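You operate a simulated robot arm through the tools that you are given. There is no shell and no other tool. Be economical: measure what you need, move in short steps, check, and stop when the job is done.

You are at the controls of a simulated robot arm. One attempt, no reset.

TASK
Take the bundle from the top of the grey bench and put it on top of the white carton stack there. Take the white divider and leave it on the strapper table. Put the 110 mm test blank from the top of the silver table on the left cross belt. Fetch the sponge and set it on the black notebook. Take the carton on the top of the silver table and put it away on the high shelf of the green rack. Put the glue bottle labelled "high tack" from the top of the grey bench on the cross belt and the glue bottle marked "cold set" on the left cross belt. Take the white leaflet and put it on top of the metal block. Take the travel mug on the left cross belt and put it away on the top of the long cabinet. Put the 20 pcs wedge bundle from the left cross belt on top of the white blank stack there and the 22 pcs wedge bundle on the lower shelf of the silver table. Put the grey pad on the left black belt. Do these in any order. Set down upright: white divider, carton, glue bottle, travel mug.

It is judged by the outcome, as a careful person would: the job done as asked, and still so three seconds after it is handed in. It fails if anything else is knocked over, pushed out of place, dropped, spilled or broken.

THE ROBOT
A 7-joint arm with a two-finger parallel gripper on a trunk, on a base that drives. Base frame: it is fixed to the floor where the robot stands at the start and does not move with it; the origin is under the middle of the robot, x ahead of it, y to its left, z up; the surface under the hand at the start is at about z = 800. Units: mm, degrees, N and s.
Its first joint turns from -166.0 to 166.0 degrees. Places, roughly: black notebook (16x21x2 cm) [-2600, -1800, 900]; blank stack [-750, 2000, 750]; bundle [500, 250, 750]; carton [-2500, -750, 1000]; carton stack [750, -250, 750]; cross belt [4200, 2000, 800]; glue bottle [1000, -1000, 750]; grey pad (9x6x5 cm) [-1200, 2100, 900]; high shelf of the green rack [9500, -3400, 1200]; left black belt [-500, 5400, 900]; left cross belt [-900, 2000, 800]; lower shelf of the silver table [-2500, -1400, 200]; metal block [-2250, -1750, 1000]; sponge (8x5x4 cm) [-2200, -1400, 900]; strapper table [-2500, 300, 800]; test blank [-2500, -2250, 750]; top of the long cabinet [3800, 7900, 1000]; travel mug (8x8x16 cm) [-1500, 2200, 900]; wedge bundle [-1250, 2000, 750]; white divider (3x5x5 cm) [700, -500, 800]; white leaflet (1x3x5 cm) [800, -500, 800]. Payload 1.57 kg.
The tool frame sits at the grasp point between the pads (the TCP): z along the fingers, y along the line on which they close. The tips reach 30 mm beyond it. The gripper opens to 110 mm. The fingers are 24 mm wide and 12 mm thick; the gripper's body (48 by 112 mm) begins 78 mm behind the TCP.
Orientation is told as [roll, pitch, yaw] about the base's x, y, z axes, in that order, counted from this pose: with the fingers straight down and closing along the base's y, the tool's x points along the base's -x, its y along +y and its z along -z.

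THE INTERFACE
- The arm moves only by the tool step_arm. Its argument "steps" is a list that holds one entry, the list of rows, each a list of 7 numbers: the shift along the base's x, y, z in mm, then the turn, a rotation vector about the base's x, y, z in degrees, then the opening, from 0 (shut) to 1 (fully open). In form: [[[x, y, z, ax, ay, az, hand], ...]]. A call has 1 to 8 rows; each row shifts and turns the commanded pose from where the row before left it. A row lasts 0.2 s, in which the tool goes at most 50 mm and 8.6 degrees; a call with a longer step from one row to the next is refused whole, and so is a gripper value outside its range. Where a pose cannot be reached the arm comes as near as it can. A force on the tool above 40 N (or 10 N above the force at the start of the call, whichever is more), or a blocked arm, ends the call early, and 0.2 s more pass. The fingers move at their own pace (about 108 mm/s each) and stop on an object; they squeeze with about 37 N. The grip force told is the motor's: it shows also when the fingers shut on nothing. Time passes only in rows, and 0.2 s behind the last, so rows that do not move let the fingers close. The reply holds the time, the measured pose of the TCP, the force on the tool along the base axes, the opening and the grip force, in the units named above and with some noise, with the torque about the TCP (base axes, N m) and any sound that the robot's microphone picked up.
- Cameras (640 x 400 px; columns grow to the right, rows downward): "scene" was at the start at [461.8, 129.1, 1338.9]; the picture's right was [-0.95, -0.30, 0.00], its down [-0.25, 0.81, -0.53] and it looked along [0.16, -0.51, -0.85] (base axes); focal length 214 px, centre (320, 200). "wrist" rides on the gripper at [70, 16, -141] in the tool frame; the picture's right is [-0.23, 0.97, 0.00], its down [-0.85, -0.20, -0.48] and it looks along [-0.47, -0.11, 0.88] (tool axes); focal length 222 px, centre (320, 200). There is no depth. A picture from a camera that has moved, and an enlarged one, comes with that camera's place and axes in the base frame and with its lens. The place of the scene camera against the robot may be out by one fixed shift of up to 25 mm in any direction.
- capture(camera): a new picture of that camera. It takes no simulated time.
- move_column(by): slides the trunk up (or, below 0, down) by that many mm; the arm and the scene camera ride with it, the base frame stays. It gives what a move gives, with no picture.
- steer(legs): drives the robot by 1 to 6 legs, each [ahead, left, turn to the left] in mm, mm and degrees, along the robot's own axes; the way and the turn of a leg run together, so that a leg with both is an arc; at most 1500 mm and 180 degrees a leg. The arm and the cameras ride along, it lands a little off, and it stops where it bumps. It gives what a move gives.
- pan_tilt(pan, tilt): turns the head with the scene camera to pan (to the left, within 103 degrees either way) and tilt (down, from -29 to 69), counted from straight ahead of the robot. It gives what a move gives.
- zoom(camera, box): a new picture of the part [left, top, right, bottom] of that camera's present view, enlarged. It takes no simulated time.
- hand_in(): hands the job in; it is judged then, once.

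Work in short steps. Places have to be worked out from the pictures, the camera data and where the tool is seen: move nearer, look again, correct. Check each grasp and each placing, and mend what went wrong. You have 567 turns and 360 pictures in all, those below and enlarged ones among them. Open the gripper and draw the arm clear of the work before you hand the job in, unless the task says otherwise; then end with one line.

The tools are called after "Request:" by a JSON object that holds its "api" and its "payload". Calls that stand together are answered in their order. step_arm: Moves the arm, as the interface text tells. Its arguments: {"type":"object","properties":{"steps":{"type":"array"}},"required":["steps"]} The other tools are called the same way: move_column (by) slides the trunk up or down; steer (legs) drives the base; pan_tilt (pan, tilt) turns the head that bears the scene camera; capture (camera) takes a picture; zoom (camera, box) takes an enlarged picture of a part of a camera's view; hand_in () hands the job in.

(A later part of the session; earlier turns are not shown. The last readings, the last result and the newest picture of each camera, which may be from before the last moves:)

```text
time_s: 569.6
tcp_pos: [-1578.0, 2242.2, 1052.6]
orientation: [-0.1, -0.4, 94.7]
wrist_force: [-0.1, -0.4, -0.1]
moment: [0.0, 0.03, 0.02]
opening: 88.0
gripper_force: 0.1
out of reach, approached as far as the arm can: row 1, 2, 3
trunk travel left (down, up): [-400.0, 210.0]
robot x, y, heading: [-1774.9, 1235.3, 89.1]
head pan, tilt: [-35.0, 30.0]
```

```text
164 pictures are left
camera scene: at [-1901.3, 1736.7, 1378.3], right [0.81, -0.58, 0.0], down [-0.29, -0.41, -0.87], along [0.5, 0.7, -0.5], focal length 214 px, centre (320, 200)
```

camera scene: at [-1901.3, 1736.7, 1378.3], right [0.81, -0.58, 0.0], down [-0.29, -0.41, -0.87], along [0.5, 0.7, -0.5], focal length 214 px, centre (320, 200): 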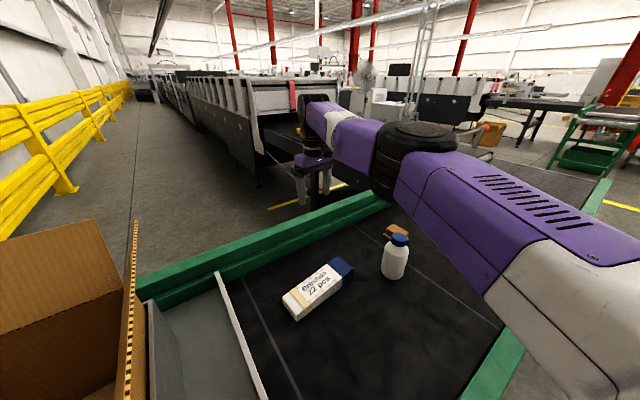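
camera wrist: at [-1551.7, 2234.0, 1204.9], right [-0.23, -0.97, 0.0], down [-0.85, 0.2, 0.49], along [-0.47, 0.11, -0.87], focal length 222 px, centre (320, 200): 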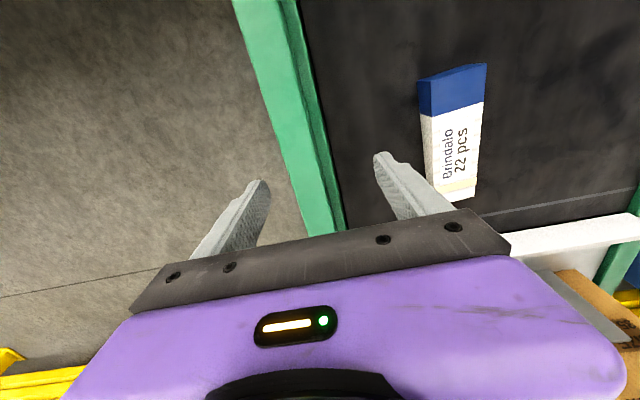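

It slides sideways instead of retracting (a singular pose). I try moving up and back together to break the singularity.

Request:
{"api": "step_arm", "payload": {"steps": [[[10, -20, 40, 0, 0, 0, 0.8], [10, -20, 40, 0, 0, 0, 0.8], [10, -30, 30, 0, 0, 0, 0.8], [10, -40, 0, 0, 0, 0, 0.8], [10, -40, 0, 0, 0, 0, 0.8]]]}}

Request:
{"api": "capture", "payload": {"camera": "scene"}}

```text
time_s: 570.8
tcp_pos: [-1516.0, 2196.2, 1181.2]
orientation: [-0.2, -0.6, 94.8]
wrist_force: [-0.2, 0.4, -0.4]
moment: [-0.03, 0.03, 0.03]
opening: 87.9
gripper_force: 0.0
out of reach, approached as far as the arm can: row 1, 2, 3, 4, 5
trunk travel left (down, up): [-400.0, 210.0]
robot x, y, heading: [-1776.7, 1243.2, 89.4]
head pan, tilt: [-35.0, 30.0]
```

```text
163 pictures are left
camera scene: at [-1901.3, 1736.6, 1378.3], right [0.81, -0.58, 0.0], down [-0.29, -0.41, -0.87], along [0.5, 0.7, -0.5], focal length 214 px, centre (320, 200)
```

scene: 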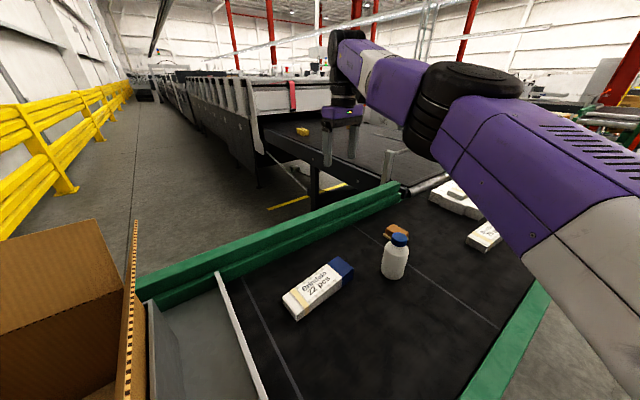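

It is retracting now. I continue pulling back at this height.

Request:
{"api": "step_arm", "payload": {"steps": [[[0, -40, 0, 0, 0, 0, 0.8], [0, -40, 0, 0, 0, 0, 0.8], [0, -40, 0, 0, 0, 0, 0.8], [0, 0, 0, 0, 0, 0, 0.8]]]}}

Request:
{"api": "capture", "payload": {"camera": "scene"}}

```text
time_s: 571.8
tcp_pos: [-1488.4, 2173.5, 1174.8]
orientation: [1.8, 2.7, 93.9]
wrist_force: [-0.4, 1.3, -0.4]
moment: [-0.01, -0.02, -0.01]
opening: 87.7
gripper_force: 0.0
out of reach, approached as far as the arm can: row 1, 2, 3
trunk travel left (down, up): [-400.0, 210.0]
robot x, y, heading: [-1772.6, 1238.6, 89.2]
head pan, tilt: [-35.0, 30.0]
```

```text
162 pictures are left
camera scene: at [-1901.3, 1736.9, 1378.2], right [0.81, -0.58, 0.0], down [-0.29, -0.41, -0.87], along [0.5, 0.7, -0.5], focal length 214 px, centre (320, 200)
```

scene: 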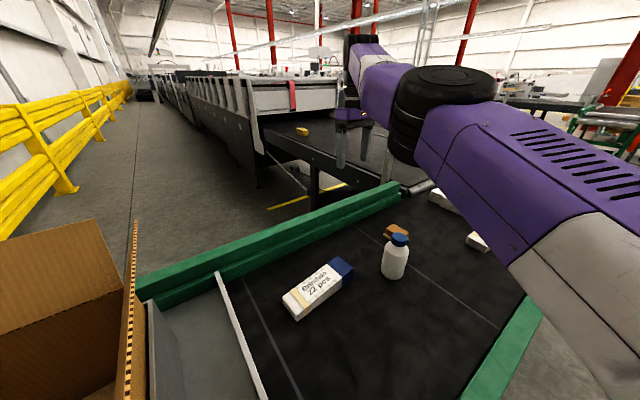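

I re-tilt the tool forward, which forces the wrist back and should bend the elbow again.

Request:
{"api": "step_arm", "payload": {"steps": [[[0, 0, 0, 8.5, 0, 0, 0.8], [0, 0, 0, 8.5, 0, 0, 0.8], [0, 0, 0, 8.5, 0, 0, 0.8], [0, 0, 0, 8.5, 0, 0, 0.8], [0, 0, 0, 8.5, 0, 0, 0.8], [0, 0, 0, 8.5, 0, 0, 0.8]]]}}

Request:
{"api": "capture", "payload": {"camera": "scene"}}

```text
time_s: 573.2
tcp_pos: [-1502.2, 2150.8, 1192.6]
orientation: [-6.1, -51.4, 97.6]
wrist_force: [0.9, 0.8, 0.1]
moment: [0.03, 0.05, 0.01]
opening: 87.7
gripper_force: 0.0
trunk travel left (down, up): [-400.0, 210.0]
robot x, y, heading: [-1769.4, 1241.5, 89.4]
head pan, tilt: [-35.0, 30.0]
```

```text
161 pictures are left
camera scene: at [-1901.4, 1736.7, 1378.3], right [0.81, -0.58, 0.0], down [-0.29, -0.41, -0.87], along [0.5, 0.7, -0.5], focal length 214 px, centre (320, 200)
```

scene: 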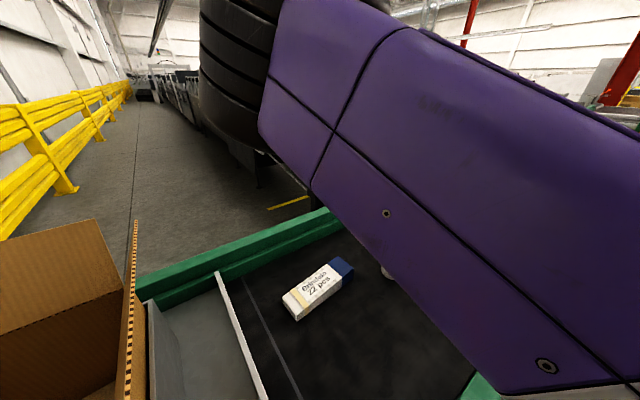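

The elbow is bent normally again. I pull back 40 mm and un-tilt at a shorter reach, also correcting the roll.

Request:
{"api": "step_arm", "payload": {"steps": [[[0, -40, -20, 0, 0, 0, 0.8], [0, 0, -20, -8.49, -1.12, 0, 0.8], [0, 0, -20, -8.49, -1.12, 0, 0.8], [0, 0, -20, -8.49, -1.12, 0, 0.8], [0, 0, -20, -8.49, -1.12, 0, 0.8], [0, 0, -10, -8.49, -1.12, 0, 0.8], [0, 0, 0, -8.49, -1.12, 0, 0.8], [0, 0, 0, -0.8, 6.05, 0, 0.8]]]}}

Request:
{"api": "capture", "payload": {"camera": "scene"}}

```text
time_s: 575.0
tcp_pos: [-1501.4, 2108.5, 1083.4]
orientation: [0.2, 0.2, 97.5]
wrist_force: [-0.5, 0.8, 0.3]
moment: [0.02, -0.02, -0.04]
opening: 88.0
gripper_force: 0.0
trunk travel left (down, up): [-400.0, 210.0]
robot x, y, heading: [-1773.6, 1241.3, 89.5]
head pan, tilt: [-35.0, 30.0]
```

```text
160 pictures are left
camera scene: at [-1901.9, 1736.6, 1378.3], right [0.81, -0.58, 0.0], down [-0.29, -0.41, -0.87], along [0.5, 0.7, -0.5], focal length 214 px, centre (320, 200)
```

scene: 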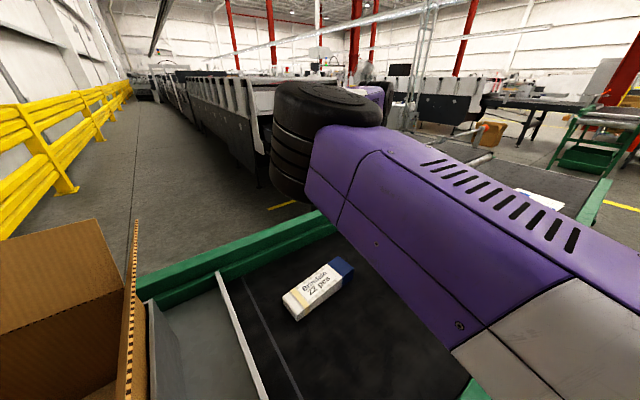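

Normal elbow again. I turn the base 10° left for a comfortable right-hand offset, then turn the tool to close across the wedge.

Request:
{"api": "steer", "payload": {"legs": [[0, 0, 10]]}}

Request:
{"api": "step_arm", "payload": {"steps": [[[-2, -9, 0, 0, 0, 8.4, 0.8], [-2, -9, 0, 0, 0, 8.4, 0.8], [-2, -9, 0, 0, 0, 8.4, 0.8], [-2, -9, 0, 0, 0, 8.4, 0.8], [-2, -9, 0, 0, 0, 8.4, 0.8], [-2, -9, 0, 0, 0, 8.4, 0.8], [0, -9, 0, 0, 0, 8.4, 0.8], [0, -9, 0, 0, 0, 8.4, 0.8]]]}}

Request:
{"api": "capture", "payload": {"camera": "wrist"}}

```text
time_s: 576.1
tcp_pos: [-1659.9, 2142.8, 1082.2]
orientation: [0.1, 0.1, 107.8]
wrist_force: [-0.7, 0.3, 0.4]
moment: [-0.02, -0.02, 0.01]
opening: 88.0
gripper_force: 0.0
trunk travel left (down, up): [-400.0, 210.0]
robot x, y, heading: [-1770.5, 1238.7, 99.6]
head pan, tilt: [-35.0, 30.0]
```

```text
time_s: 577.9
tcp_pos: [-1671.7, 2070.8, 1083.5]
orientation: [0.1, 0.2, 175.1]
wrist_force: [-0.8, -0.4, -0.4]
moment: [0.0, 0.0, -0.03]
opening: 88.0
gripper_force: 0.1
trunk travel left (down, up): [-400.0, 210.0]
robot x, y, heading: [-1770.8, 1238.4, 99.7]
head pan, tilt: [-35.0, 30.0]
```

```text
159 pictures are left
camera wrist: at [-1603.7, 2049.0, 1224.5], right [-0.31, -0.95, 0.0], down [-0.84, 0.27, 0.48], along [-0.45, 0.15, -0.88], focal length 222 px, centre (320, 200)
```

wrist: 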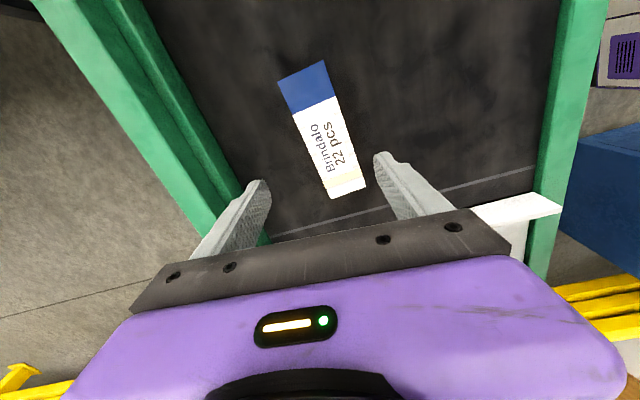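

The axis runs about +4.7°, centre (-1685,2061). I turn +9.6°, align and lower.

Request:
{"api": "step_arm", "payload": {"steps": [[[-2, -4, -30, 0, 0, 5, 0.8], [-1, -4, -45, 0, 0, 4.6, 0.8], [0, 0, -45, 0, 0, 0, 0.8]]]}}

Request:
{"api": "capture", "payload": {"camera": "wrist"}}

```text
time_s: 578.7
tcp_pos: [-1676.3, 2061.2, 962.9]
orientation: [0.1, 0.1, -175.4]
wrist_force: [-0.2, -0.2, 0.4]
moment: [0.01, -0.01, -0.01]
opening: 88.4
gripper_force: 0.1
trunk travel left (down, up): [-400.0, 210.0]
robot x, y, heading: [-1771.8, 1238.8, 99.8]
head pan, tilt: [-35.0, 30.0]
```

```text
158 pictures are left
camera wrist: at [-1604.5, 2051.2, 1103.7], right [-0.15, -0.99, 0.0], down [-0.87, 0.13, 0.48], along [-0.47, 0.07, -0.88], focal length 222 px, centre (320, 200)
```

wrist: 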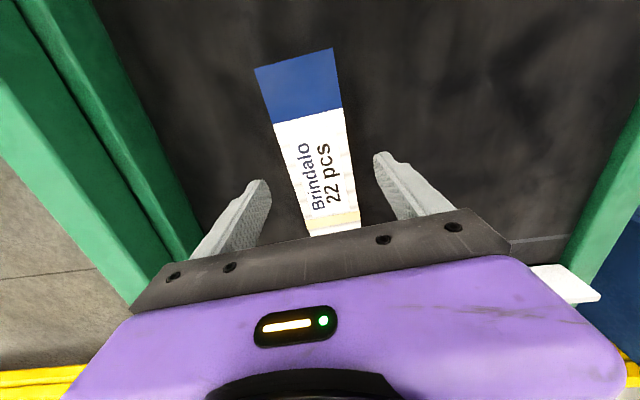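

It is centred. For the low shelf I will need the wedge lengthwise with a tilted tool, so I first pick it up vertically, turn it to point along y, set it down on the free belt, and then regrip it tilted.

Request:
{"api": "step_arm", "payload": {"steps": [[[0, 0, -40, 0, 0, 0, 0.8], [0, 0, -28, 0, 0, 0, 0.8], [0, 0, -11, 0, 0, 0, 0.8], [0, 0, 0, 0, 0, 0, 0], [0, 0, 0, 0, 0, 0, 0], [0, 0, 3, 0, 0, 0, 0], [0, 0, 8, 0, 0, 0, 0], [0, 0, 12, 0, 0, 0, 0]]]}}

Request:
{"api": "step_arm", "payload": {"steps": [[[0, -5, 20, 0, 0, -3, 0], [4, -10, 20, 0, 0, -6, 0], [4, -10, 10, 0, 0, -8, 0], [4, -10, 0, 0, 0, -8.4, 0], [4, -10, 0, 0, 0, -8.4, 0], [4, -10, 0, 0, 0, -8.4, 0], [4, -10, 0, 0, 0, -8.4, 0], [4, -10, 0, 0, 0, -8.4, 0]]]}}

Request:
{"api": "step_arm", "payload": {"steps": [[[4, -10, 0, 0, 0, -8.4, 0], [4, -10, 0, 0, 0, -8.4, 0], [4, -10, 0, 0, 0, -8, 0], [0, -5, 0, 0, 0, -7, 0]]]}}

Request:
{"api": "capture", "payload": {"camera": "wrist"}}

```text
time_s: 580.5
tcp_pos: [-1673.9, 2063.1, 908.9]
orientation: [0.1, 0.1, -175.5]
wrist_force: [-0.1, 0.6, -2.6]
moment: [0.05, 0.0, 0.01]
opening: 64.5
gripper_force: 36.7
trunk travel left (down, up): [-400.0, 210.0]
robot x, y, heading: [-1771.9, 1236.2, 99.7]
head pan, tilt: [-35.0, 30.0]
```

```text
time_s: 582.3
tcp_pos: [-1646.3, 1988.4, 955.4]
orientation: [0.1, 0.1, 125.3]
wrist_force: [0.3, 0.5, -2.9]
moment: [0.0, -0.02, 0.0]
opening: 64.7
gripper_force: 37.1
trunk travel left (down, up): [-400.0, 210.0]
robot x, y, heading: [-1771.6, 1239.5, 99.8]
head pan, tilt: [-35.0, 30.0]
```

```text
time_s: 583.3
tcp_pos: [-1634.7, 1953.4, 957.3]
orientation: [0.1, 0.1, 93.7]
wrist_force: [0.3, -0.6, -2.7]
moment: [-0.01, 0.04, 0.0]
opening: 64.7
gripper_force: 37.1
trunk travel left (down, up): [-400.0, 210.0]
robot x, y, heading: [-1774.1, 1238.7, 99.7]
head pan, tilt: [-35.0, 30.0]
```

```text
157 pictures are left
camera wrist: at [-1645.2, 1883.1, 1098.7], right [-0.99, 0.16, 0.0], down [0.14, 0.87, 0.48], along [0.08, 0.47, -0.88], focal length 222 px, centre (320, 200)
```

wrist: 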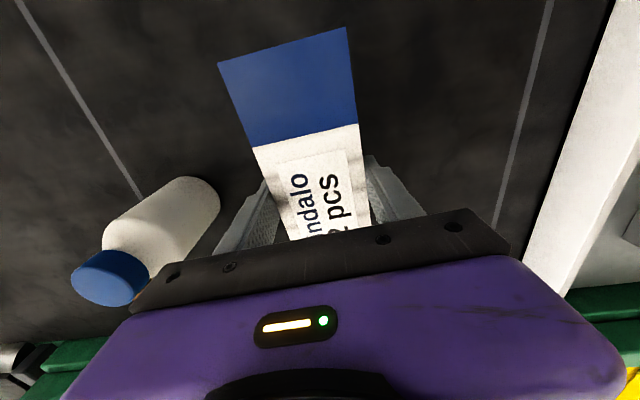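

The wedge now points along y. I lower it onto the belt and release.

Request:
{"api": "step_arm", "payload": {"steps": [[[0, 0, -25, 0, 0, 0, 0], [0, 0, -20, 0, 0, 0, 0], [0, 0, -12, 0, 0, 0, 0], [0, 0, -6, 0, 0, 0, 0], [0, 0, -4, 0, 0, 0, 0], [0, 0, -3, 0, 0, 0, 0], [0, 0, -3, 0, 0, 0, 0]]]}}

Request:
{"api": "step_arm", "payload": {"steps": [[[0, 0, 0, 0, 0, 0, 0.75], [0, 0, 0, 0, 0, 0, 0.8], [0, 0, 15, 0, 0, 0, 0.8], [0, 0, 40, 0, 0, 0, 0.8], [0, 0, 40, 0, 0, 0, 0.8], [0, 0, 40, 0, 0, 0, 0.8]]]}}

Request:
{"api": "capture", "payload": {"camera": "wrist"}}

```text
time_s: 584.9
tcp_pos: [-1634.3, 1953.4, 884.4]
orientation: [0.1, 0.2, 93.8]
wrist_force: [-0.2, 0.5, -2.8]
moment: [-0.03, 0.0, 0.03]
opening: 64.7
gripper_force: 37.1
trunk travel left (down, up): [-400.0, 210.0]
robot x, y, heading: [-1773.2, 1240.2, 99.5]
head pan, tilt: [-35.0, 30.0]
```

```text
time_s: 586.3
tcp_pos: [-1634.3, 1951.7, 1016.8]
orientation: [0.1, 0.1, 93.8]
wrist_force: [-0.7, 0.9, -0.4]
moment: [0.0, 0.01, 0.02]
opening: 88.2
gripper_force: 0.1
trunk travel left (down, up): [-400.0, 210.0]
robot x, y, heading: [-1773.0, 1238.4, 99.7]
head pan, tilt: [-35.0, 30.0]
```

```text
156 pictures are left
camera wrist: at [-1644.2, 1882.3, 1158.2], right [-0.99, 0.16, 0.0], down [0.14, 0.87, 0.48], along [0.08, 0.47, -0.88], focal length 222 px, centre (320, 200)
```

wrist: 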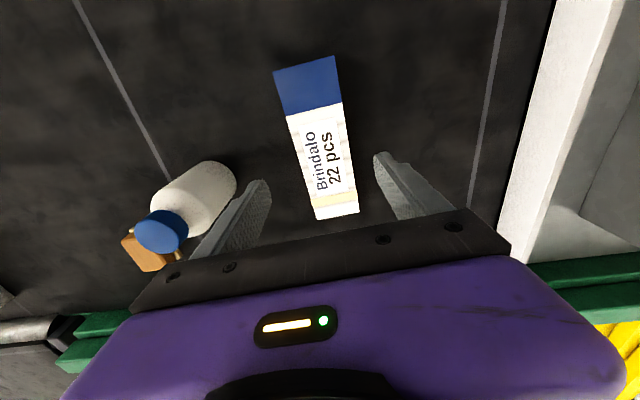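

The wedge is set down lengthwise. I back the base 210, extend the arm back over the wedge, and tilt the tool 60° for the regrasp.

Request:
{"api": "step_arm", "payload": {"steps": [[[0, 0, 30, 0, 0, 0, 0.8], [0, 0, 30, 0, 0, 0, 0.8]]]}}

Request:
{"api": "steer", "payload": {"legs": [[-230, 0, 0]]}}

Request:
{"api": "step_arm", "payload": {"steps": [[[-8, 45, 0, 0, 0, 0, 0.8], [-8, 45, 0, 0, 0, 0, 0.8], [-8, 45, 0, 0, 0, 0, 0.8], [-8, 40, 0, 0, 0, 0, 0.8]]]}}

Request:
{"api": "step_arm", "payload": {"steps": [[[0, 0, 0, 8.5, 0.56, 0, 0.8], [0, 0, 0, 8.5, 0.56, 0, 0.8], [0, 0, 0, 8.5, 0.56, 0, 0.8], [0, 0, 0, 8.5, 0.56, 0, 0.8], [0, 0, 0, 8.5, 0.56, 0, 0.8], [0, 0, 0, 8.5, 0.56, 0, 0.8], [0, 0, 0, 8.5, 0.56, 0, 0.8]]]}}

Request:
{"api": "capture", "payload": {"camera": "wrist"}}

```text
time_s: 586.9
tcp_pos: [-1635.2, 1953.3, 1078.2]
orientation: [0.1, 0.1, 93.7]
wrist_force: [-0.1, -0.1, 0.0]
moment: [0.01, -0.01, 0.03]
opening: 88.0
gripper_force: 0.1
trunk travel left (down, up): [-400.0, 210.0]
robot x, y, heading: [-1775.5, 1240.3, 99.3]
head pan, tilt: [-35.0, 30.0]
```

```text
time_s: 588.6
tcp_pos: [-1598.5, 1731.8, 1078.4]
orientation: [0.0, 0.1, 93.8]
wrist_force: [-0.4, -0.6, 0.1]
moment: [0.01, -0.01, 0.02]
opening: 88.1
gripper_force: 0.1
trunk travel left (down, up): [-400.0, 210.0]
robot x, y, heading: [-1736.0, 1018.5, 99.9]
head pan, tilt: [-35.0, 30.0]
```

```text
time_s: 589.6
tcp_pos: [-1630.4, 1904.7, 1075.1]
orientation: [0.1, 0.1, 93.9]
wrist_force: [-0.3, 0.2, -0.5]
moment: [-0.02, -0.04, -0.01]
opening: 88.0
gripper_force: 0.1
trunk travel left (down, up): [-400.0, 210.0]
robot x, y, heading: [-1736.6, 1019.5, 99.9]
head pan, tilt: [-35.0, 30.0]
```

```text
time_s: 591.2
tcp_pos: [-1630.9, 1906.2, 1078.1]
orientation: [-0.3, -59.7, 93.9]
wrist_force: [-0.5, 0.3, 0.8]
moment: [0.01, 0.01, 0.02]
opening: 88.0
gripper_force: 0.1
trunk travel left (down, up): [-400.0, 210.0]
robot x, y, heading: [-1734.2, 1016.9, 99.8]
head pan, tilt: [-35.0, 30.0]
```

```text
155 pictures are left
camera wrist: at [-1635.6, 1749.0, 1089.5], right [-0.98, 0.05, 0.19], down [0.2, 0.03, 0.98], along [0.04, 1.0, -0.04], focal length 222 px, centre (320, 200)
```

wrist: 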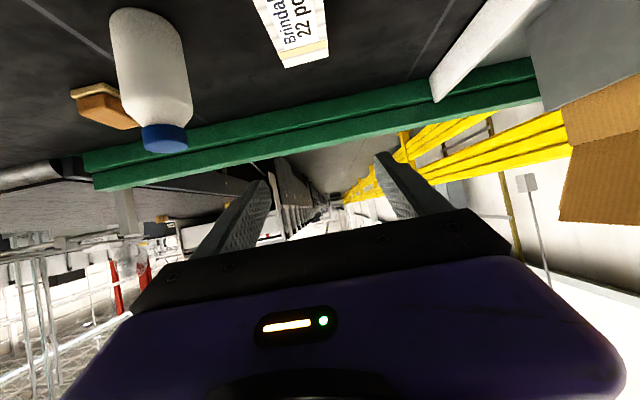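

The wedge is ahead and below. I move over its centre and lower, tilted.

Request:
{"api": "step_arm", "payload": {"steps": [[[-2, 22, -30, 0, 0, 0, 0.85], [-2, 22, -40, 0, 0, 0, 0.85], [0, 0, -45, 0, 0, 0, 0.85], [0, 0, -45, 0, 0, 0, 0.85]]]}}

Request:
{"api": "capture", "payload": {"camera": "wrist"}}

Request:
{"api": "capture", "payload": {"camera": "scene"}}

```text
time_s: 592.2
tcp_pos: [-1632.0, 1950.1, 915.8]
orientation: [-0.1, -59.6, 94.0]
wrist_force: [0.8, 0.5, -0.4]
moment: [0.02, -0.01, 0.05]
opening: 93.5
gripper_force: 0.2
trunk travel left (down, up): [-400.0, 210.0]
robot x, y, heading: [-1735.6, 1022.1, 99.9]
head pan, tilt: [-35.0, 30.0]
```

```text
154 pictures are left
camera wrist: at [-1638.5, 1791.6, 928.1], right [-0.98, 0.05, 0.2], down [0.2, 0.03, 0.98], along [0.04, 1.0, -0.04], focal length 222 px, centre (320, 200)
```

wrist: 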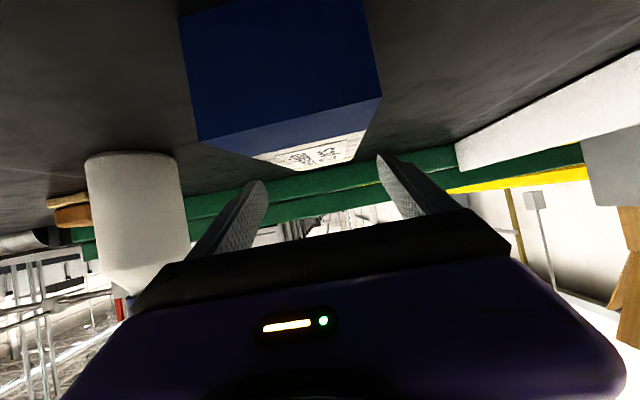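

```text
153 pictures are left
camera scene: at [-1951.3, 1481.8, 1378.5], right [0.9, -0.43, 0.0], down [-0.21, -0.45, -0.87], along [0.37, 0.78, -0.5], focal length 214 px, centre (320, 200)
```

scene: 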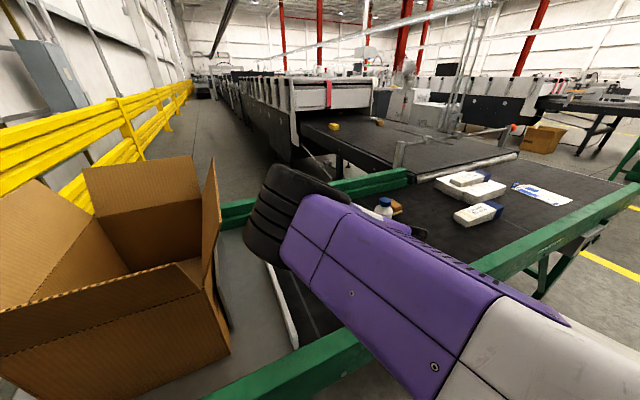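

It is aligned. I lower the last 36 mm carefully and close.

Request:
{"api": "step_arm", "payload": {"steps": [[[0, 4, -15, 0, 0, 0, 0.85], [0, 0, -10, 0, 0, 0, 0.85], [0, 0, -6, 0, 0, 0, 0.85], [0, 0, -4, 0, 0, 0, 0.85], [0, 0, 0, 0, 0, 0, 0.3], [0, 0, 0, 0, 0, 0, 0], [0, 0, 0, 0, 0, 0, 0]]]}}

Request:
{"api": "capture", "payload": {"camera": "wrist"}}

```text
time_s: 593.8
tcp_pos: [-1632.7, 1953.0, 882.7]
orientation: [0.0, -59.6, 93.9]
wrist_force: [-1.8, 0.9, 0.8]
moment: [0.24, -0.01, 0.26]
opening: 64.7
gripper_force: 37.2
trunk travel left (down, up): [-400.0, 210.0]
robot x, y, heading: [-1734.2, 1019.2, 100.0]
head pan, tilt: [-35.0, 30.0]
```

```text
152 pictures are left
camera wrist: at [-1638.0, 1796.3, 893.6], right [-0.98, 0.05, 0.2], down [0.2, 0.03, 0.98], along [0.04, 1.0, -0.04], focal length 222 px, centre (320, 200)
```

wrist: 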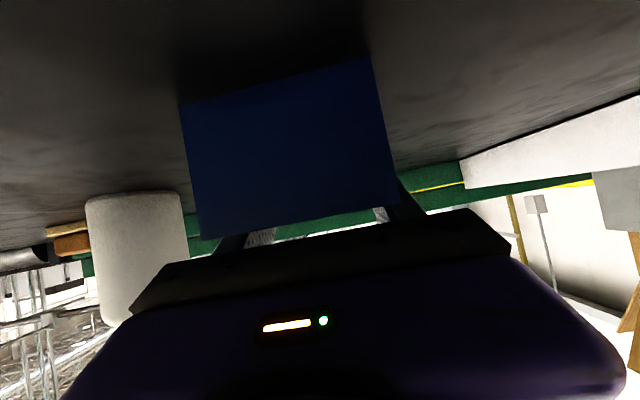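

Gripped. I lift slowly and check that it stays level.

Request:
{"api": "step_arm", "payload": {"steps": [[[0, 0, 2, 0, 0, 0, 0], [0, 0, 5, 0, 0, 0, 0], [0, 0, 10, 0, 0, 0, 0], [0, 0, 15, 0, 0, 0, 0], [0, 0, 20, 0, 0, 0, 0], [0, 0, 25, 0, 0, 0, 0], [0, 0, 25, 0, 0, 0, 0]]]}}

Request:
{"api": "capture", "payload": {"camera": "wrist"}}

```text
time_s: 595.4
tcp_pos: [-1633.3, 1954.7, 982.3]
orientation: [0.2, -59.5, 93.8]
wrist_force: [-0.3, 0.5, -2.4]
moment: [0.01, 0.04, 0.01]
opening: 64.7
gripper_force: 37.4
trunk travel left (down, up): [-400.0, 210.0]
robot x, y, heading: [-1736.8, 1020.3, 99.9]
head pan, tilt: [-35.0, 30.0]
```

```text
151 pictures are left
camera wrist: at [-1639.2, 1797.4, 994.8], right [-0.98, 0.05, 0.2], down [0.2, 0.04, 0.98], along [0.04, 1.0, -0.04], focal length 222 px, centre (320, 200)
```

wrist: 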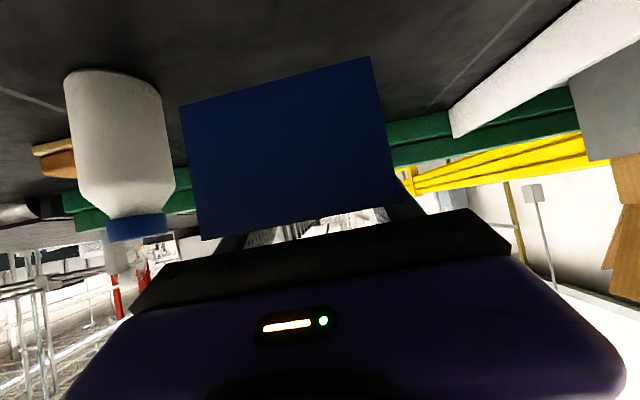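

Held level. I drive to the silver table: back off, face west, and slide to about y -1762.

Request:
{"api": "steer", "payload": {"legs": [[-300, 0, 0], [0, -800, 0], [0, 0, 80], [0, 1300, 0], [0, 1250, 0]]}}

Request:
{"api": "pan_tilt", "payload": {"pan": -20, "tilt": 40}}

Request:
{"api": "capture", "payload": {"camera": "scene"}}

```text
time_s: 616.9
tcp_pos: [-1750.2, -1440.1, 982.9]
orientation: [0.0, -59.5, 174.0]
wrist_force: [-0.3, -0.3, -2.1]
moment: [-0.01, 0.0, 0.01]
opening: 64.6
gripper_force: 37.2
trunk travel left (down, up): [-400.0, 210.0]
robot x, y, heading: [-845.9, -1702.0, 180.1]
head pan, tilt: [-35.0, 30.0]
```

```text
time_s: 617.6
tcp_pos: [-1749.6, -1439.2, 983.2]
orientation: [0.0, -59.4, 174.0]
wrist_force: [-1.1, -1.0, -2.4]
moment: [0.01, -0.02, -0.03]
opening: 64.5
gripper_force: 37.4
trunk travel left (down, up): [-400.0, 210.0]
robot x, y, heading: [-842.4, -1698.2, 179.5]
head pan, tilt: [-20.0, 40.0]
```

```text
150 pictures are left
camera scene: at [-1337.9, -1873.9, 1363.0], right [0.35, 0.94, 0.0], down [0.6, -0.22, -0.77], along [-0.72, 0.27, -0.64], focal length 214 px, centre (320, 200)
```

scene: 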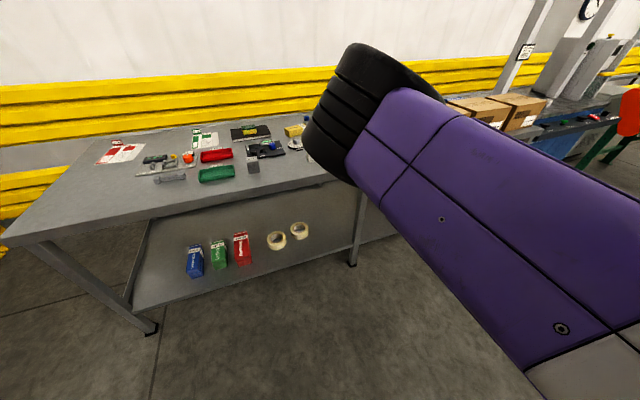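

The free shelf area lies between the tape rolls (y≈-1670) and the table leg (y≈-1336). I shift left 50 and lower the trunk fully, well in front of the table.

Request:
{"api": "steer", "payload": {"legs": [[0, 50, 0]]}}

Request:
{"api": "move_column", "payload": {"by": -400}}

Request:
{"api": "step_arm", "payload": {"steps": [[[0, 0, -30, 0, 0, 0, 0], [0, 0, -40, 0, 0, 0, 0], [0, 0, -40, 0, 0, 0, 0], [0, 0, -40, 0, 0, 0, 0], [0, 0, -40, 0, 0, 0, 0], [0, 0, -30, 0, 0, 0, 0]]]}}

Request:
{"api": "capture", "payload": {"camera": "wrist"}}

Request:
{"api": "capture", "payload": {"camera": "scene"}}

```text
time_s: 618.6
tcp_pos: [-1750.8, -1489.9, 981.4]
orientation: [-0.1, -59.5, 173.9]
wrist_force: [0.1, 0.6, -2.1]
moment: [0.01, -0.04, 0.03]
opening: 64.8
gripper_force: 37.4
trunk travel left (down, up): [-400.0, 210.0]
robot x, y, heading: [-842.8, -1748.9, 179.8]
head pan, tilt: [-20.0, 40.0]
```

```text
time_s: 622.4
tcp_pos: [-1751.4, -1489.7, 582.9]
orientation: [0.0, -59.4, 173.9]
wrist_force: [-0.1, -0.4, -1.7]
moment: [-0.01, -0.03, 0.0]
opening: 64.7
gripper_force: 36.6
trunk travel left (down, up): [0.0, 610.0]
robot x, y, heading: [-841.8, -1749.7, 180.0]
head pan, tilt: [-20.0, 40.0]
```

```text
time_s: 623.8
tcp_pos: [-1748.9, -1486.6, 364.1]
orientation: [0.3, -59.2, 174.1]
wrist_force: [0.1, 0.5, -2.3]
moment: [0.02, -0.01, -0.01]
opening: 64.5
gripper_force: 37.3
out of reach, approached as far as the arm can: row 6
trunk travel left (down, up): [0.0, 610.0]
robot x, y, heading: [-844.0, -1752.5, 179.7]
head pan, tilt: [-20.0, 40.0]
```

```text
149 pictures are left
camera wrist: at [-1595.4, -1518.0, 376.7], right [-0.21, -0.96, 0.2], down [-0.01, 0.2, 0.98], along [-0.98, 0.2, -0.05], focal length 222 px, centre (320, 200)
```

wrist: 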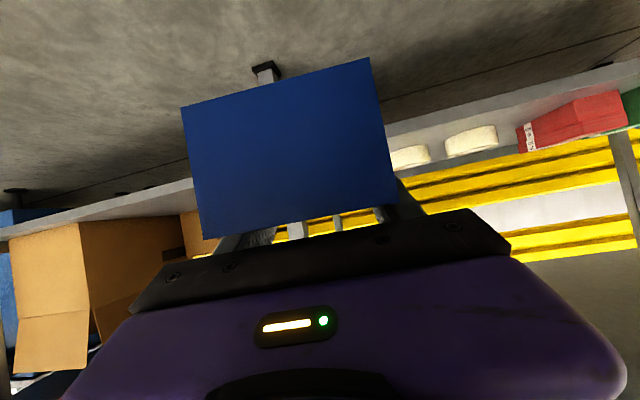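

```text
148 pictures are left
camera scene: at [-1338.0, -1924.7, 963.0], right [0.34, 0.94, 0.0], down [0.6, -0.22, -0.77], along [-0.72, 0.26, -0.64], focal length 214 px, centre (320, 200)
```

scene: 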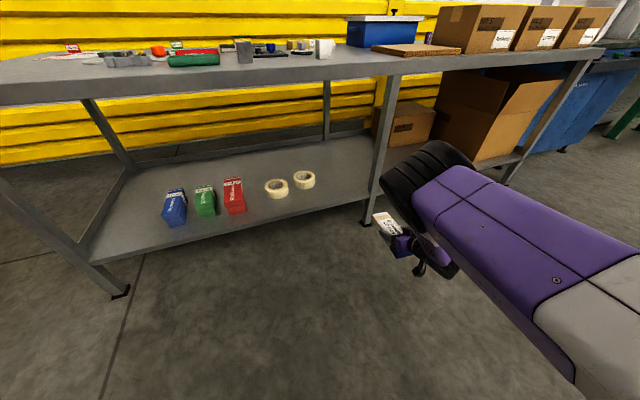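

The limit here is about z 364, while the shelf is at about z 220 and needs TCP ≈255. Reaching farther out should go lower, so I test that.

Request:
{"api": "step_arm", "payload": {"steps": [[[-40, 0, -10, 0, 0, 0, 0], [-40, 0, -20, 0, 0, 0, 0], [-40, 0, -25, 0, 0, 0, 0], [0, 0, -25, 0, 0, 0, 0]]]}}

```text
time_s: 624.8
tcp_pos: [-1869.7, -1487.8, 286.6]
orientation: [0.0, -59.5, 173.9]
wrist_force: [0.0, 0.5, -1.7]
moment: [-0.03, -0.03, -0.01]
opening: 64.9
gripper_force: 36.4
trunk travel left (down, up): [0.0, 610.0]
robot x, y, heading: [-845.8, -1752.4, 179.9]
head pan, tilt: [-20.0, 40.0]
```

Request:
{"api": "step_arm", "payload": {"steps": [[[-30, 0, -20, 0, 0, 0, 0], [-30, 0, -20, 0, 0, 0, 0], [0, 0, -10, 0, 0, 0, 0]]]}}

Request:
{"api": "capture", "payload": {"camera": "scene"}}

Request:
{"api": "capture", "payload": {"camera": "wrist"}}

```text
time_s: 625.6
tcp_pos: [-1893.7, -1490.0, 270.3]
orientation: [0.0, -59.6, 174.0]
wrist_force: [-0.9, -0.8, -2.5]
moment: [0.01, 0.01, 0.01]
opening: 64.6
gripper_force: 36.7
out of reach, approached as far as the arm can: row 1, 2, 3
trunk travel left (down, up): [0.0, 610.0]
robot x, y, heading: [-845.7, -1749.8, 180.0]
head pan, tilt: [-20.0, 40.0]
```

```text
147 pictures are left
camera scene: at [-1338.0, -1924.6, 963.0], right [0.35, 0.94, 0.0], down [0.6, -0.22, -0.77], along [-0.72, 0.26, -0.64], focal length 214 px, centre (320, 200)
```

scene: 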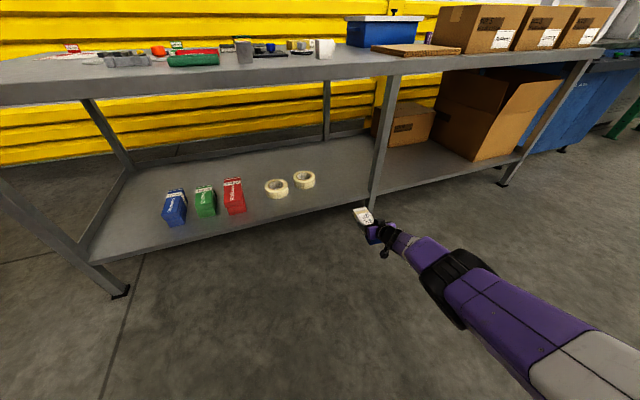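

```text
146 pictures are left
camera wrist: at [-1737.7, -1522.5, 281.2], right [-0.22, -0.96, 0.2], down [0.0, 0.2, 0.98], along [-0.98, 0.21, -0.04], focal length 222 px, centre (320, 200)
```

wrist: 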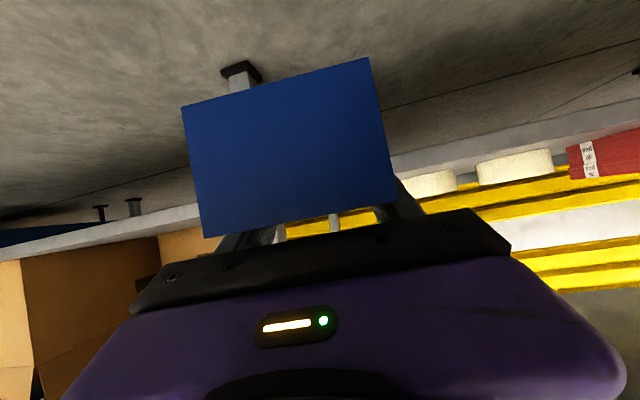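

I can get to about z 270 at this reach, and the shelf top looks to be around z 235–250, so this works. I retreat slightly to z≈310, then drive in.

Request:
{"api": "step_arm", "payload": {"steps": [[[30, 0, 25, 0, 0, 0, 0], [20, 0, 20, 0, 0, 0, 0]]]}}

Request:
{"api": "steer", "payload": {"legs": [[180, 0, 0]]}}

Request:
{"api": "capture", "payload": {"camera": "scene"}}

Request:
{"api": "capture", "payload": {"camera": "wrist"}}

```text
time_s: 626.2
tcp_pos: [-1843.5, -1488.8, 317.0]
orientation: [0.5, -59.2, 174.0]
wrist_force: [0.8, -0.3, -2.8]
moment: [-0.03, 0.04, 0.01]
opening: 64.8
gripper_force: 37.1
trunk travel left (down, up): [0.0, 610.0]
robot x, y, heading: [-842.9, -1750.3, 179.8]
head pan, tilt: [-20.0, 40.0]
```

```text
time_s: 627.7
tcp_pos: [-2025.9, -1487.8, 316.9]
orientation: [0.5, -59.1, 174.0]
wrist_force: [-0.4, 0.6, -1.4]
moment: [0.02, -0.03, 0.01]
opening: 64.8
gripper_force: 37.3
trunk travel left (down, up): [0.0, 610.0]
robot x, y, heading: [-1026.4, -1750.9, 179.8]
head pan, tilt: [-20.0, 40.0]
```

```text
145 pictures are left
camera scene: at [-1520.4, -1923.9, 963.0], right [0.35, 0.94, 0.0], down [0.6, -0.22, -0.77], along [-0.72, 0.26, -0.64], focal length 214 px, centre (320, 200)
```

scene: 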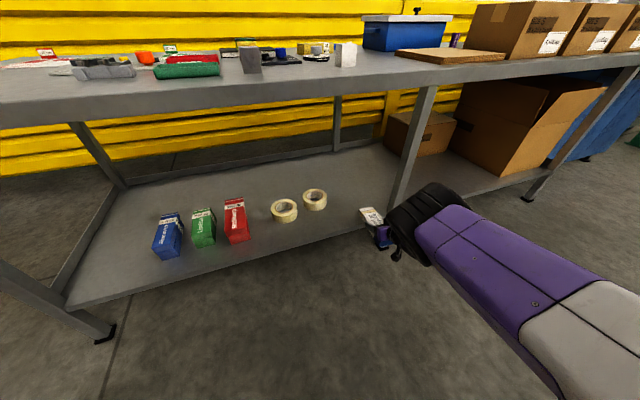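

```text
144 pictures are left
camera wrist: at [-1870.1, -1518.2, 329.1], right [-0.21, -0.96, 0.2], down [-0.01, 0.21, 0.98], along [-0.98, 0.2, -0.05], focal length 222 px, centre (320, 200)
```

wrist: 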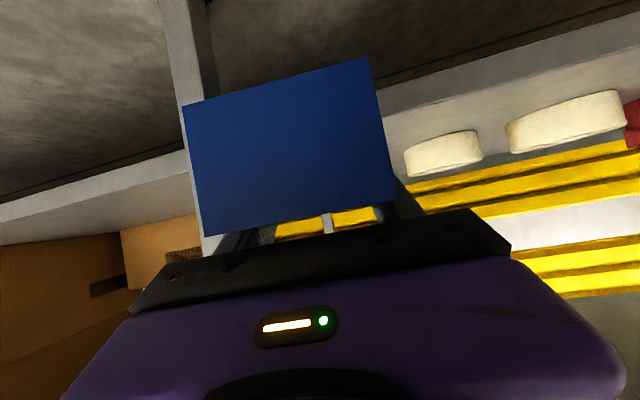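

The wedge clears the shelf lip (shelf ≈ z 257, wedge bottom ≈ 284). I drive in 185 mm.

Request:
{"api": "steer", "payload": {"legs": [[185, 0, 0]]}}

Request:
{"api": "capture", "payload": {"camera": "scene"}}

Request:
{"api": "capture", "payload": {"camera": "wrist"}}

```text
time_s: 629.3
tcp_pos: [-2210.4, -1488.2, 316.4]
orientation: [0.5, -59.1, 174.1]
wrist_force: [0.6, -0.3, -2.5]
moment: [-0.01, -0.01, 0.02]
opening: 64.9
gripper_force: 36.8
trunk travel left (down, up): [0.0, 610.0]
robot x, y, heading: [-1213.4, -1748.5, 179.9]
head pan, tilt: [-20.0, 40.0]
```

```text
143 pictures are left
camera scene: at [-1705.0, -1924.0, 963.0], right [0.34, 0.94, 0.0], down [0.6, -0.22, -0.77], along [-0.72, 0.26, -0.64], focal length 214 px, centre (320, 200)
```

scene: 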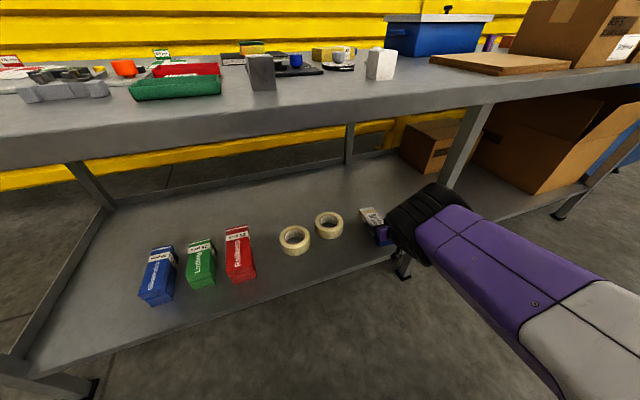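

```text
142 pictures are left
camera wrist: at [-2055.0, -1518.7, 329.0], right [-0.21, -0.96, 0.2], down [-0.01, 0.21, 0.98], along [-0.98, 0.2, -0.05], focal length 222 px, centre (320, 200)
```

wrist: 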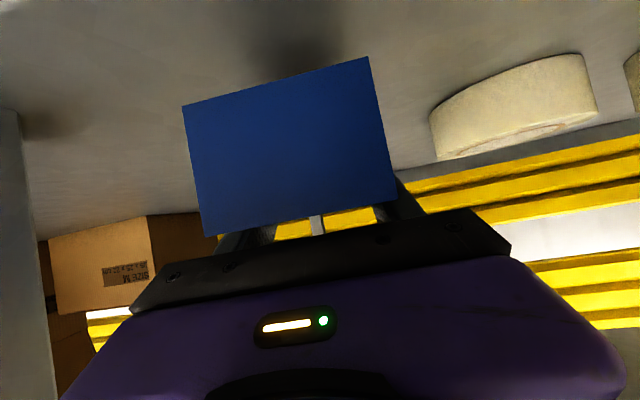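

The wedge is over the free shelf. I lower in small steps.

Request:
{"api": "step_arm", "payload": {"steps": [[[0, 0, -8, 0, 0, 0, 0], [0, 0, -5, 0, 0, 0, 0], [0, 0, -4, 0, 0, 0, 0], [0, 0, -4, 0, 0, 0, 0], [0, 0, -4, 0, 0, 0, 0], [0, 0, -4, 0, 0, 0, 0], [0, 0, -4, 0, 0, 0, 0]]]}}

Request:
{"api": "capture", "payload": {"camera": "wrist"}}

```text
time_s: 630.9
tcp_pos: [-2210.2, -1486.5, 285.9]
orientation: [0.9, -58.9, 174.1]
wrist_force: [1.4, -0.4, 1.3]
moment: [0.16, 0.45, 0.07]
opening: 64.7
gripper_force: 36.7
trunk travel left (down, up): [0.0, 610.0]
robot x, y, heading: [-1210.5, -1751.4, 180.0]
head pan, tilt: [-20.0, 40.0]
```

```text
141 pictures are left
camera wrist: at [-2055.3, -1515.9, 298.5], right [-0.2, -0.96, 0.2], down [-0.01, 0.21, 0.98], along [-0.98, 0.2, -0.06], focal length 222 px, centre (320, 200)
```

wrist: 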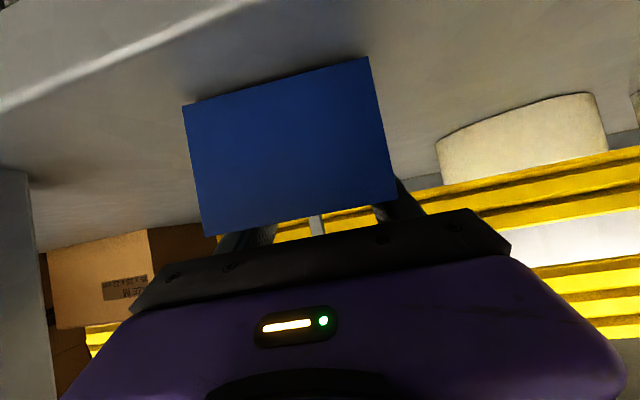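

First contact. I go down a touch more and release.

Request:
{"api": "step_arm", "payload": {"steps": [[[0, 0, -2, 0, 0, 0, 0], [0, 0, -2, 0, 0, 0, 0], [0, 0, 0, 0, 0, 0, 0]]]}}

Request:
{"api": "step_arm", "payload": {"steps": [[[0, 0, 0, 0, 0, 0, 0.7], [0, 0, 0, 0, 0, 0, 0.85], [0, 0, 0, 0, 0, 0, 0.85]]]}}

Request:
{"api": "capture", "payload": {"camera": "wrist"}}

```text
time_s: 631.7
tcp_pos: [-2212.5, -1485.3, 283.7]
orientation: [0.8, -59.0, 174.3]
wrist_force: [2.7, 0.2, 27.8]
moment: [0.85, -1.64, -0.35]
opening: 64.6
gripper_force: 37.1
trunk travel left (down, up): [0.0, 610.0]
robot x, y, heading: [-1209.7, -1747.0, 179.5]
head pan, tilt: [-20.0, 40.0]
```

```text
time_s: 632.5
tcp_pos: [-2209.3, -1486.4, 279.0]
orientation: [0.9, -58.8, 174.1]
wrist_force: [0.1, -0.1, 0.2]
moment: [-0.02, -0.01, 0.01]
opening: 93.4
gripper_force: 0.0
trunk travel left (down, up): [0.0, 610.0]
robot x, y, heading: [-1208.3, -1747.0, 179.9]
head pan, tilt: [-20.0, 40.0]
```

```text
140 pictures are left
camera wrist: at [-2054.1, -1516.1, 293.5], right [-0.2, -0.96, 0.2], down [-0.02, 0.21, 0.98], along [-0.98, 0.2, -0.06], focal length 222 px, centre (320, 200)
```

wrist: 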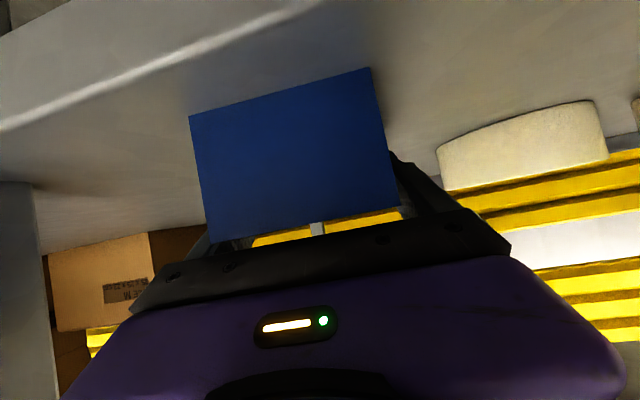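

Released. I lift 25 mm and drive straight back out.

Request:
{"api": "step_arm", "payload": {"steps": [[[0, 0, 12, 0, 0, 0, 0.9], [0, 0, 15, 0, 0, 0, 0.9]]]}}

Request:
{"api": "steer", "payload": {"legs": [[-350, 0, 0]]}}

Request:
{"api": "capture", "payload": {"camera": "scene"}}

Request:
{"api": "capture", "payload": {"camera": "wrist"}}

```text
time_s: 633.1
tcp_pos: [-2210.3, -1486.8, 306.3]
orientation: [0.7, -59.0, 174.0]
wrist_force: [0.3, -1.0, -0.6]
moment: [-0.02, 0.01, -0.03]
opening: 99.0
gripper_force: 0.1
trunk travel left (down, up): [0.0, 610.0]
robot x, y, heading: [-1211.9, -1747.6, 180.0]
head pan, tilt: [-20.0, 40.0]
```

```text
time_s: 635.4
tcp_pos: [-1850.5, -1481.9, 306.3]
orientation: [0.6, -59.0, 173.7]
wrist_force: [0.0, 0.0, 0.0]
moment: [-0.03, 0.02, 0.01]
opening: 99.2
gripper_force: 0.0
trunk travel left (down, up): [0.0, 610.0]
robot x, y, heading: [-857.6, -1753.1, 179.6]
head pan, tilt: [-20.0, 40.0]
```

```text
139 pictures are left
camera scene: at [-1349.5, -1922.3, 963.0], right [0.35, 0.94, 0.0], down [0.6, -0.23, -0.77], along [-0.72, 0.27, -0.64], focal length 214 px, centre (320, 200)
```

scene: 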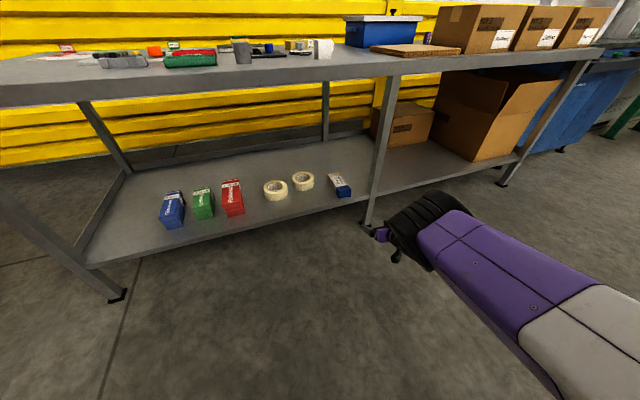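

```text
138 pictures are left
camera wrist: at [-1696.3, -1513.3, 319.5], right [-0.21, -0.96, 0.2], down [-0.01, 0.21, 0.98], along [-0.98, 0.21, -0.05], focal length 222 px, centre (320, 200)
```

wrist: 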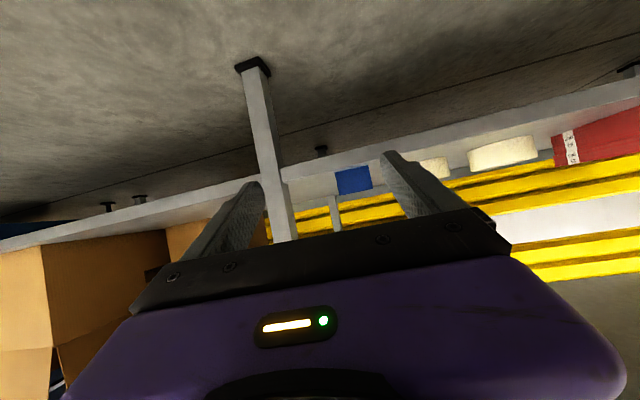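

The 22 pcs wedge lies on the lower shelf. I raise the trunk, pull in, un-tilt, and then go for the leaflet on the bench.

Request:
{"api": "move_column", "payload": {"by": 400}}

Request:
{"api": "step_arm", "payload": {"steps": [[[30, 0, 30, 0, 0, 0, 0.6], [30, 0, 40, 0, 0, 0, 0.6], [30, 0, 40, 0, 0, 0, 0.6], [10, 0, 40, 0, 0, 0, 0.6], [0, 0, 45, 0, 0, 0, 0.6], [0, 0, 45, 0, 0, 0, 0.6], [0, 0, 45, 0, 0, 0, 0.6], [0, 0, 45, 0, 0, 0, 0.6]]]}}

Request:
{"api": "step_arm", "payload": {"steps": [[[0, 0, 0, -0.93, -8.38, 0, 0.6], [0, 0, 0, -0.93, -8.38, 0, 0.6], [0, 0, 0, -0.93, -8.38, 0, 0.6], [0, 0, 0, -0.93, -8.38, 0, 0.6], [0, 0, 0, -0.93, -8.38, 0, 0.6], [0, 0, 0, -0.93, -8.38, 0, 0.6], [0, 0, 0, -0.93, -8.38, 0, 0.6]]]}}

```text
time_s: 639.2
tcp_pos: [-1850.5, -1481.8, 706.8]
orientation: [0.7, -59.0, 173.6]
wrist_force: [-0.2, 0.1, 0.4]
moment: [0.0, 0.01, 0.01]
opening: 99.0
gripper_force: 0.1
trunk travel left (down, up): [-400.0, 210.0]
robot x, y, heading: [-856.7, -1754.6, 179.8]
head pan, tilt: [-20.0, 40.0]
```

```text
time_s: 641.0
tcp_pos: [-1750.7, -1482.6, 1034.7]
orientation: [0.7, -58.9, 173.6]
wrist_force: [-0.3, 0.3, -0.5]
moment: [0.0, 0.0, 0.02]
opening: 66.0
gripper_force: 0.0
trunk travel left (down, up): [-400.0, 210.0]
robot x, y, heading: [-856.1, -1750.5, 179.4]
head pan, tilt: [-20.0, 40.0]
```

```text
time_s: 642.6
tcp_pos: [-1751.1, -1482.5, 1037.5]
orientation: [0.6, 0.2, 173.5]
wrist_force: [0.1, 0.4, 0.0]
moment: [0.01, -0.02, -0.02]
opening: 66.2
gripper_force: 0.1
trunk travel left (down, up): [-400.0, 210.0]
robot x, y, heading: [-852.7, -1750.7, 179.6]
head pan, tilt: [-20.0, 40.0]
```

Request:
{"api": "steer", "payload": {"legs": [[0, 0, -90], [0, 0, -89.5], [0, 1450, 0], [500, 0, 0]]}}

Request:
{"api": "pan_tilt", "payload": {"pan": -20, "tilt": 45}}

Request:
{"api": "capture", "payload": {"camera": "scene"}}

Request:
{"api": "capture", "payload": {"camera": "wrist"}}

```text
time_s: 659.6
tcp_pos: [434.6, -458.1, 1036.5]
orientation: [0.6, 0.0, 0.6]
wrist_force: [0.0, 0.3, -0.7]
moment: [-0.05, -0.02, 0.04]
opening: 66.0
gripper_force: 0.0
trunk travel left (down, up): [-400.0, 210.0]
robot x, y, heading: [-489.9, -300.7, 6.7]
head pan, tilt: [-20.0, 40.0]
```

```text
time_s: 660.2
tcp_pos: [434.7, -456.8, 1037.4]
orientation: [0.6, 0.0, 0.6]
wrist_force: [0.8, 0.1, 0.0]
moment: [-0.02, -0.02, 0.03]
opening: 66.2
gripper_force: 0.1
trunk travel left (down, up): [-400.0, 210.0]
robot x, y, heading: [-488.8, -300.0, 6.4]
head pan, tilt: [-20.0, 45.0]
```

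```text
137 pictures are left
camera scene: at [7.7, -75.8, 1355.7], right [-0.24, -0.97, 0.0], down [-0.69, 0.17, -0.71], along [0.69, -0.17, -0.71], focal length 214 px, centre (320, 200)
```

scene: 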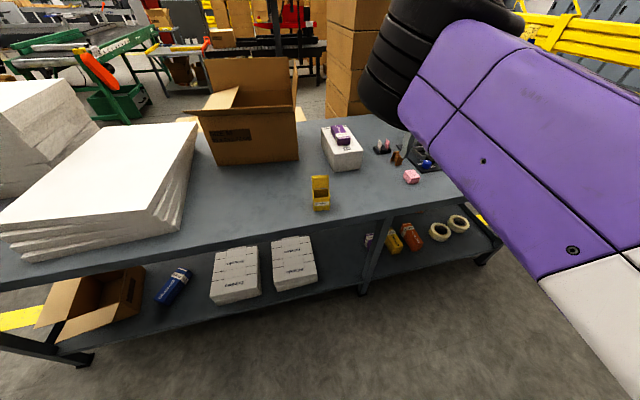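

```text
136 pictures are left
camera wrist: at [365.5, -442.8, 1178.1], right [0.22, 0.98, 0.01], down [0.86, -0.2, 0.48], along [0.47, -0.09, -0.88], focal length 222 px, centre (320, 200)
```

wrist: 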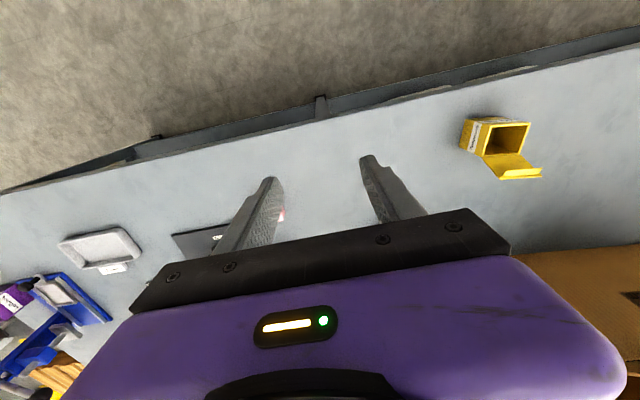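

Request:
{"api": "steer", "payload": {"legs": [[0, 0, -6.5], [250, 0, 0]]}}

Request:
{"api": "capture", "payload": {"camera": "wrist"}}

```text
time_s: 662.6
tcp_pos: [663.1, -556.0, 1037.2]
orientation: [0.6, 0.0, -5.7]
wrist_force: [0.6, -0.4, 1.2]
moment: [0.03, 0.0, -0.02]
opening: 65.8
gripper_force: 0.0
trunk travel left (down, up): [-400.0, 210.0]
robot x, y, heading: [-236.0, -298.1, 0.4]
head pan, tilt: [-20.0, 45.0]
```

```text
135 pictures are left
camera wrist: at [595.8, -534.0, 1178.1], right [0.32, 0.95, 0.01], down [0.83, -0.29, 0.48], along [0.45, -0.14, -0.88], focal length 222 px, centre (320, 200)
```

wrist: 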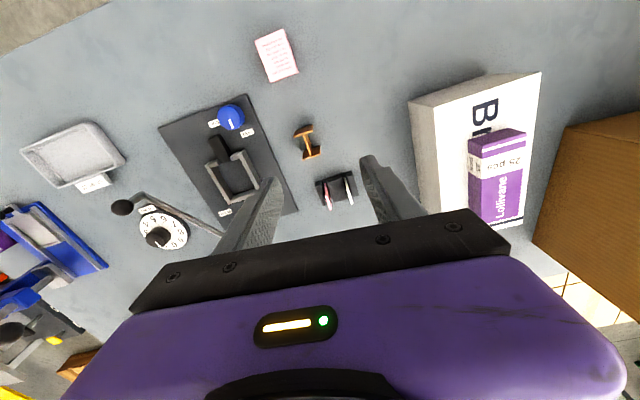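

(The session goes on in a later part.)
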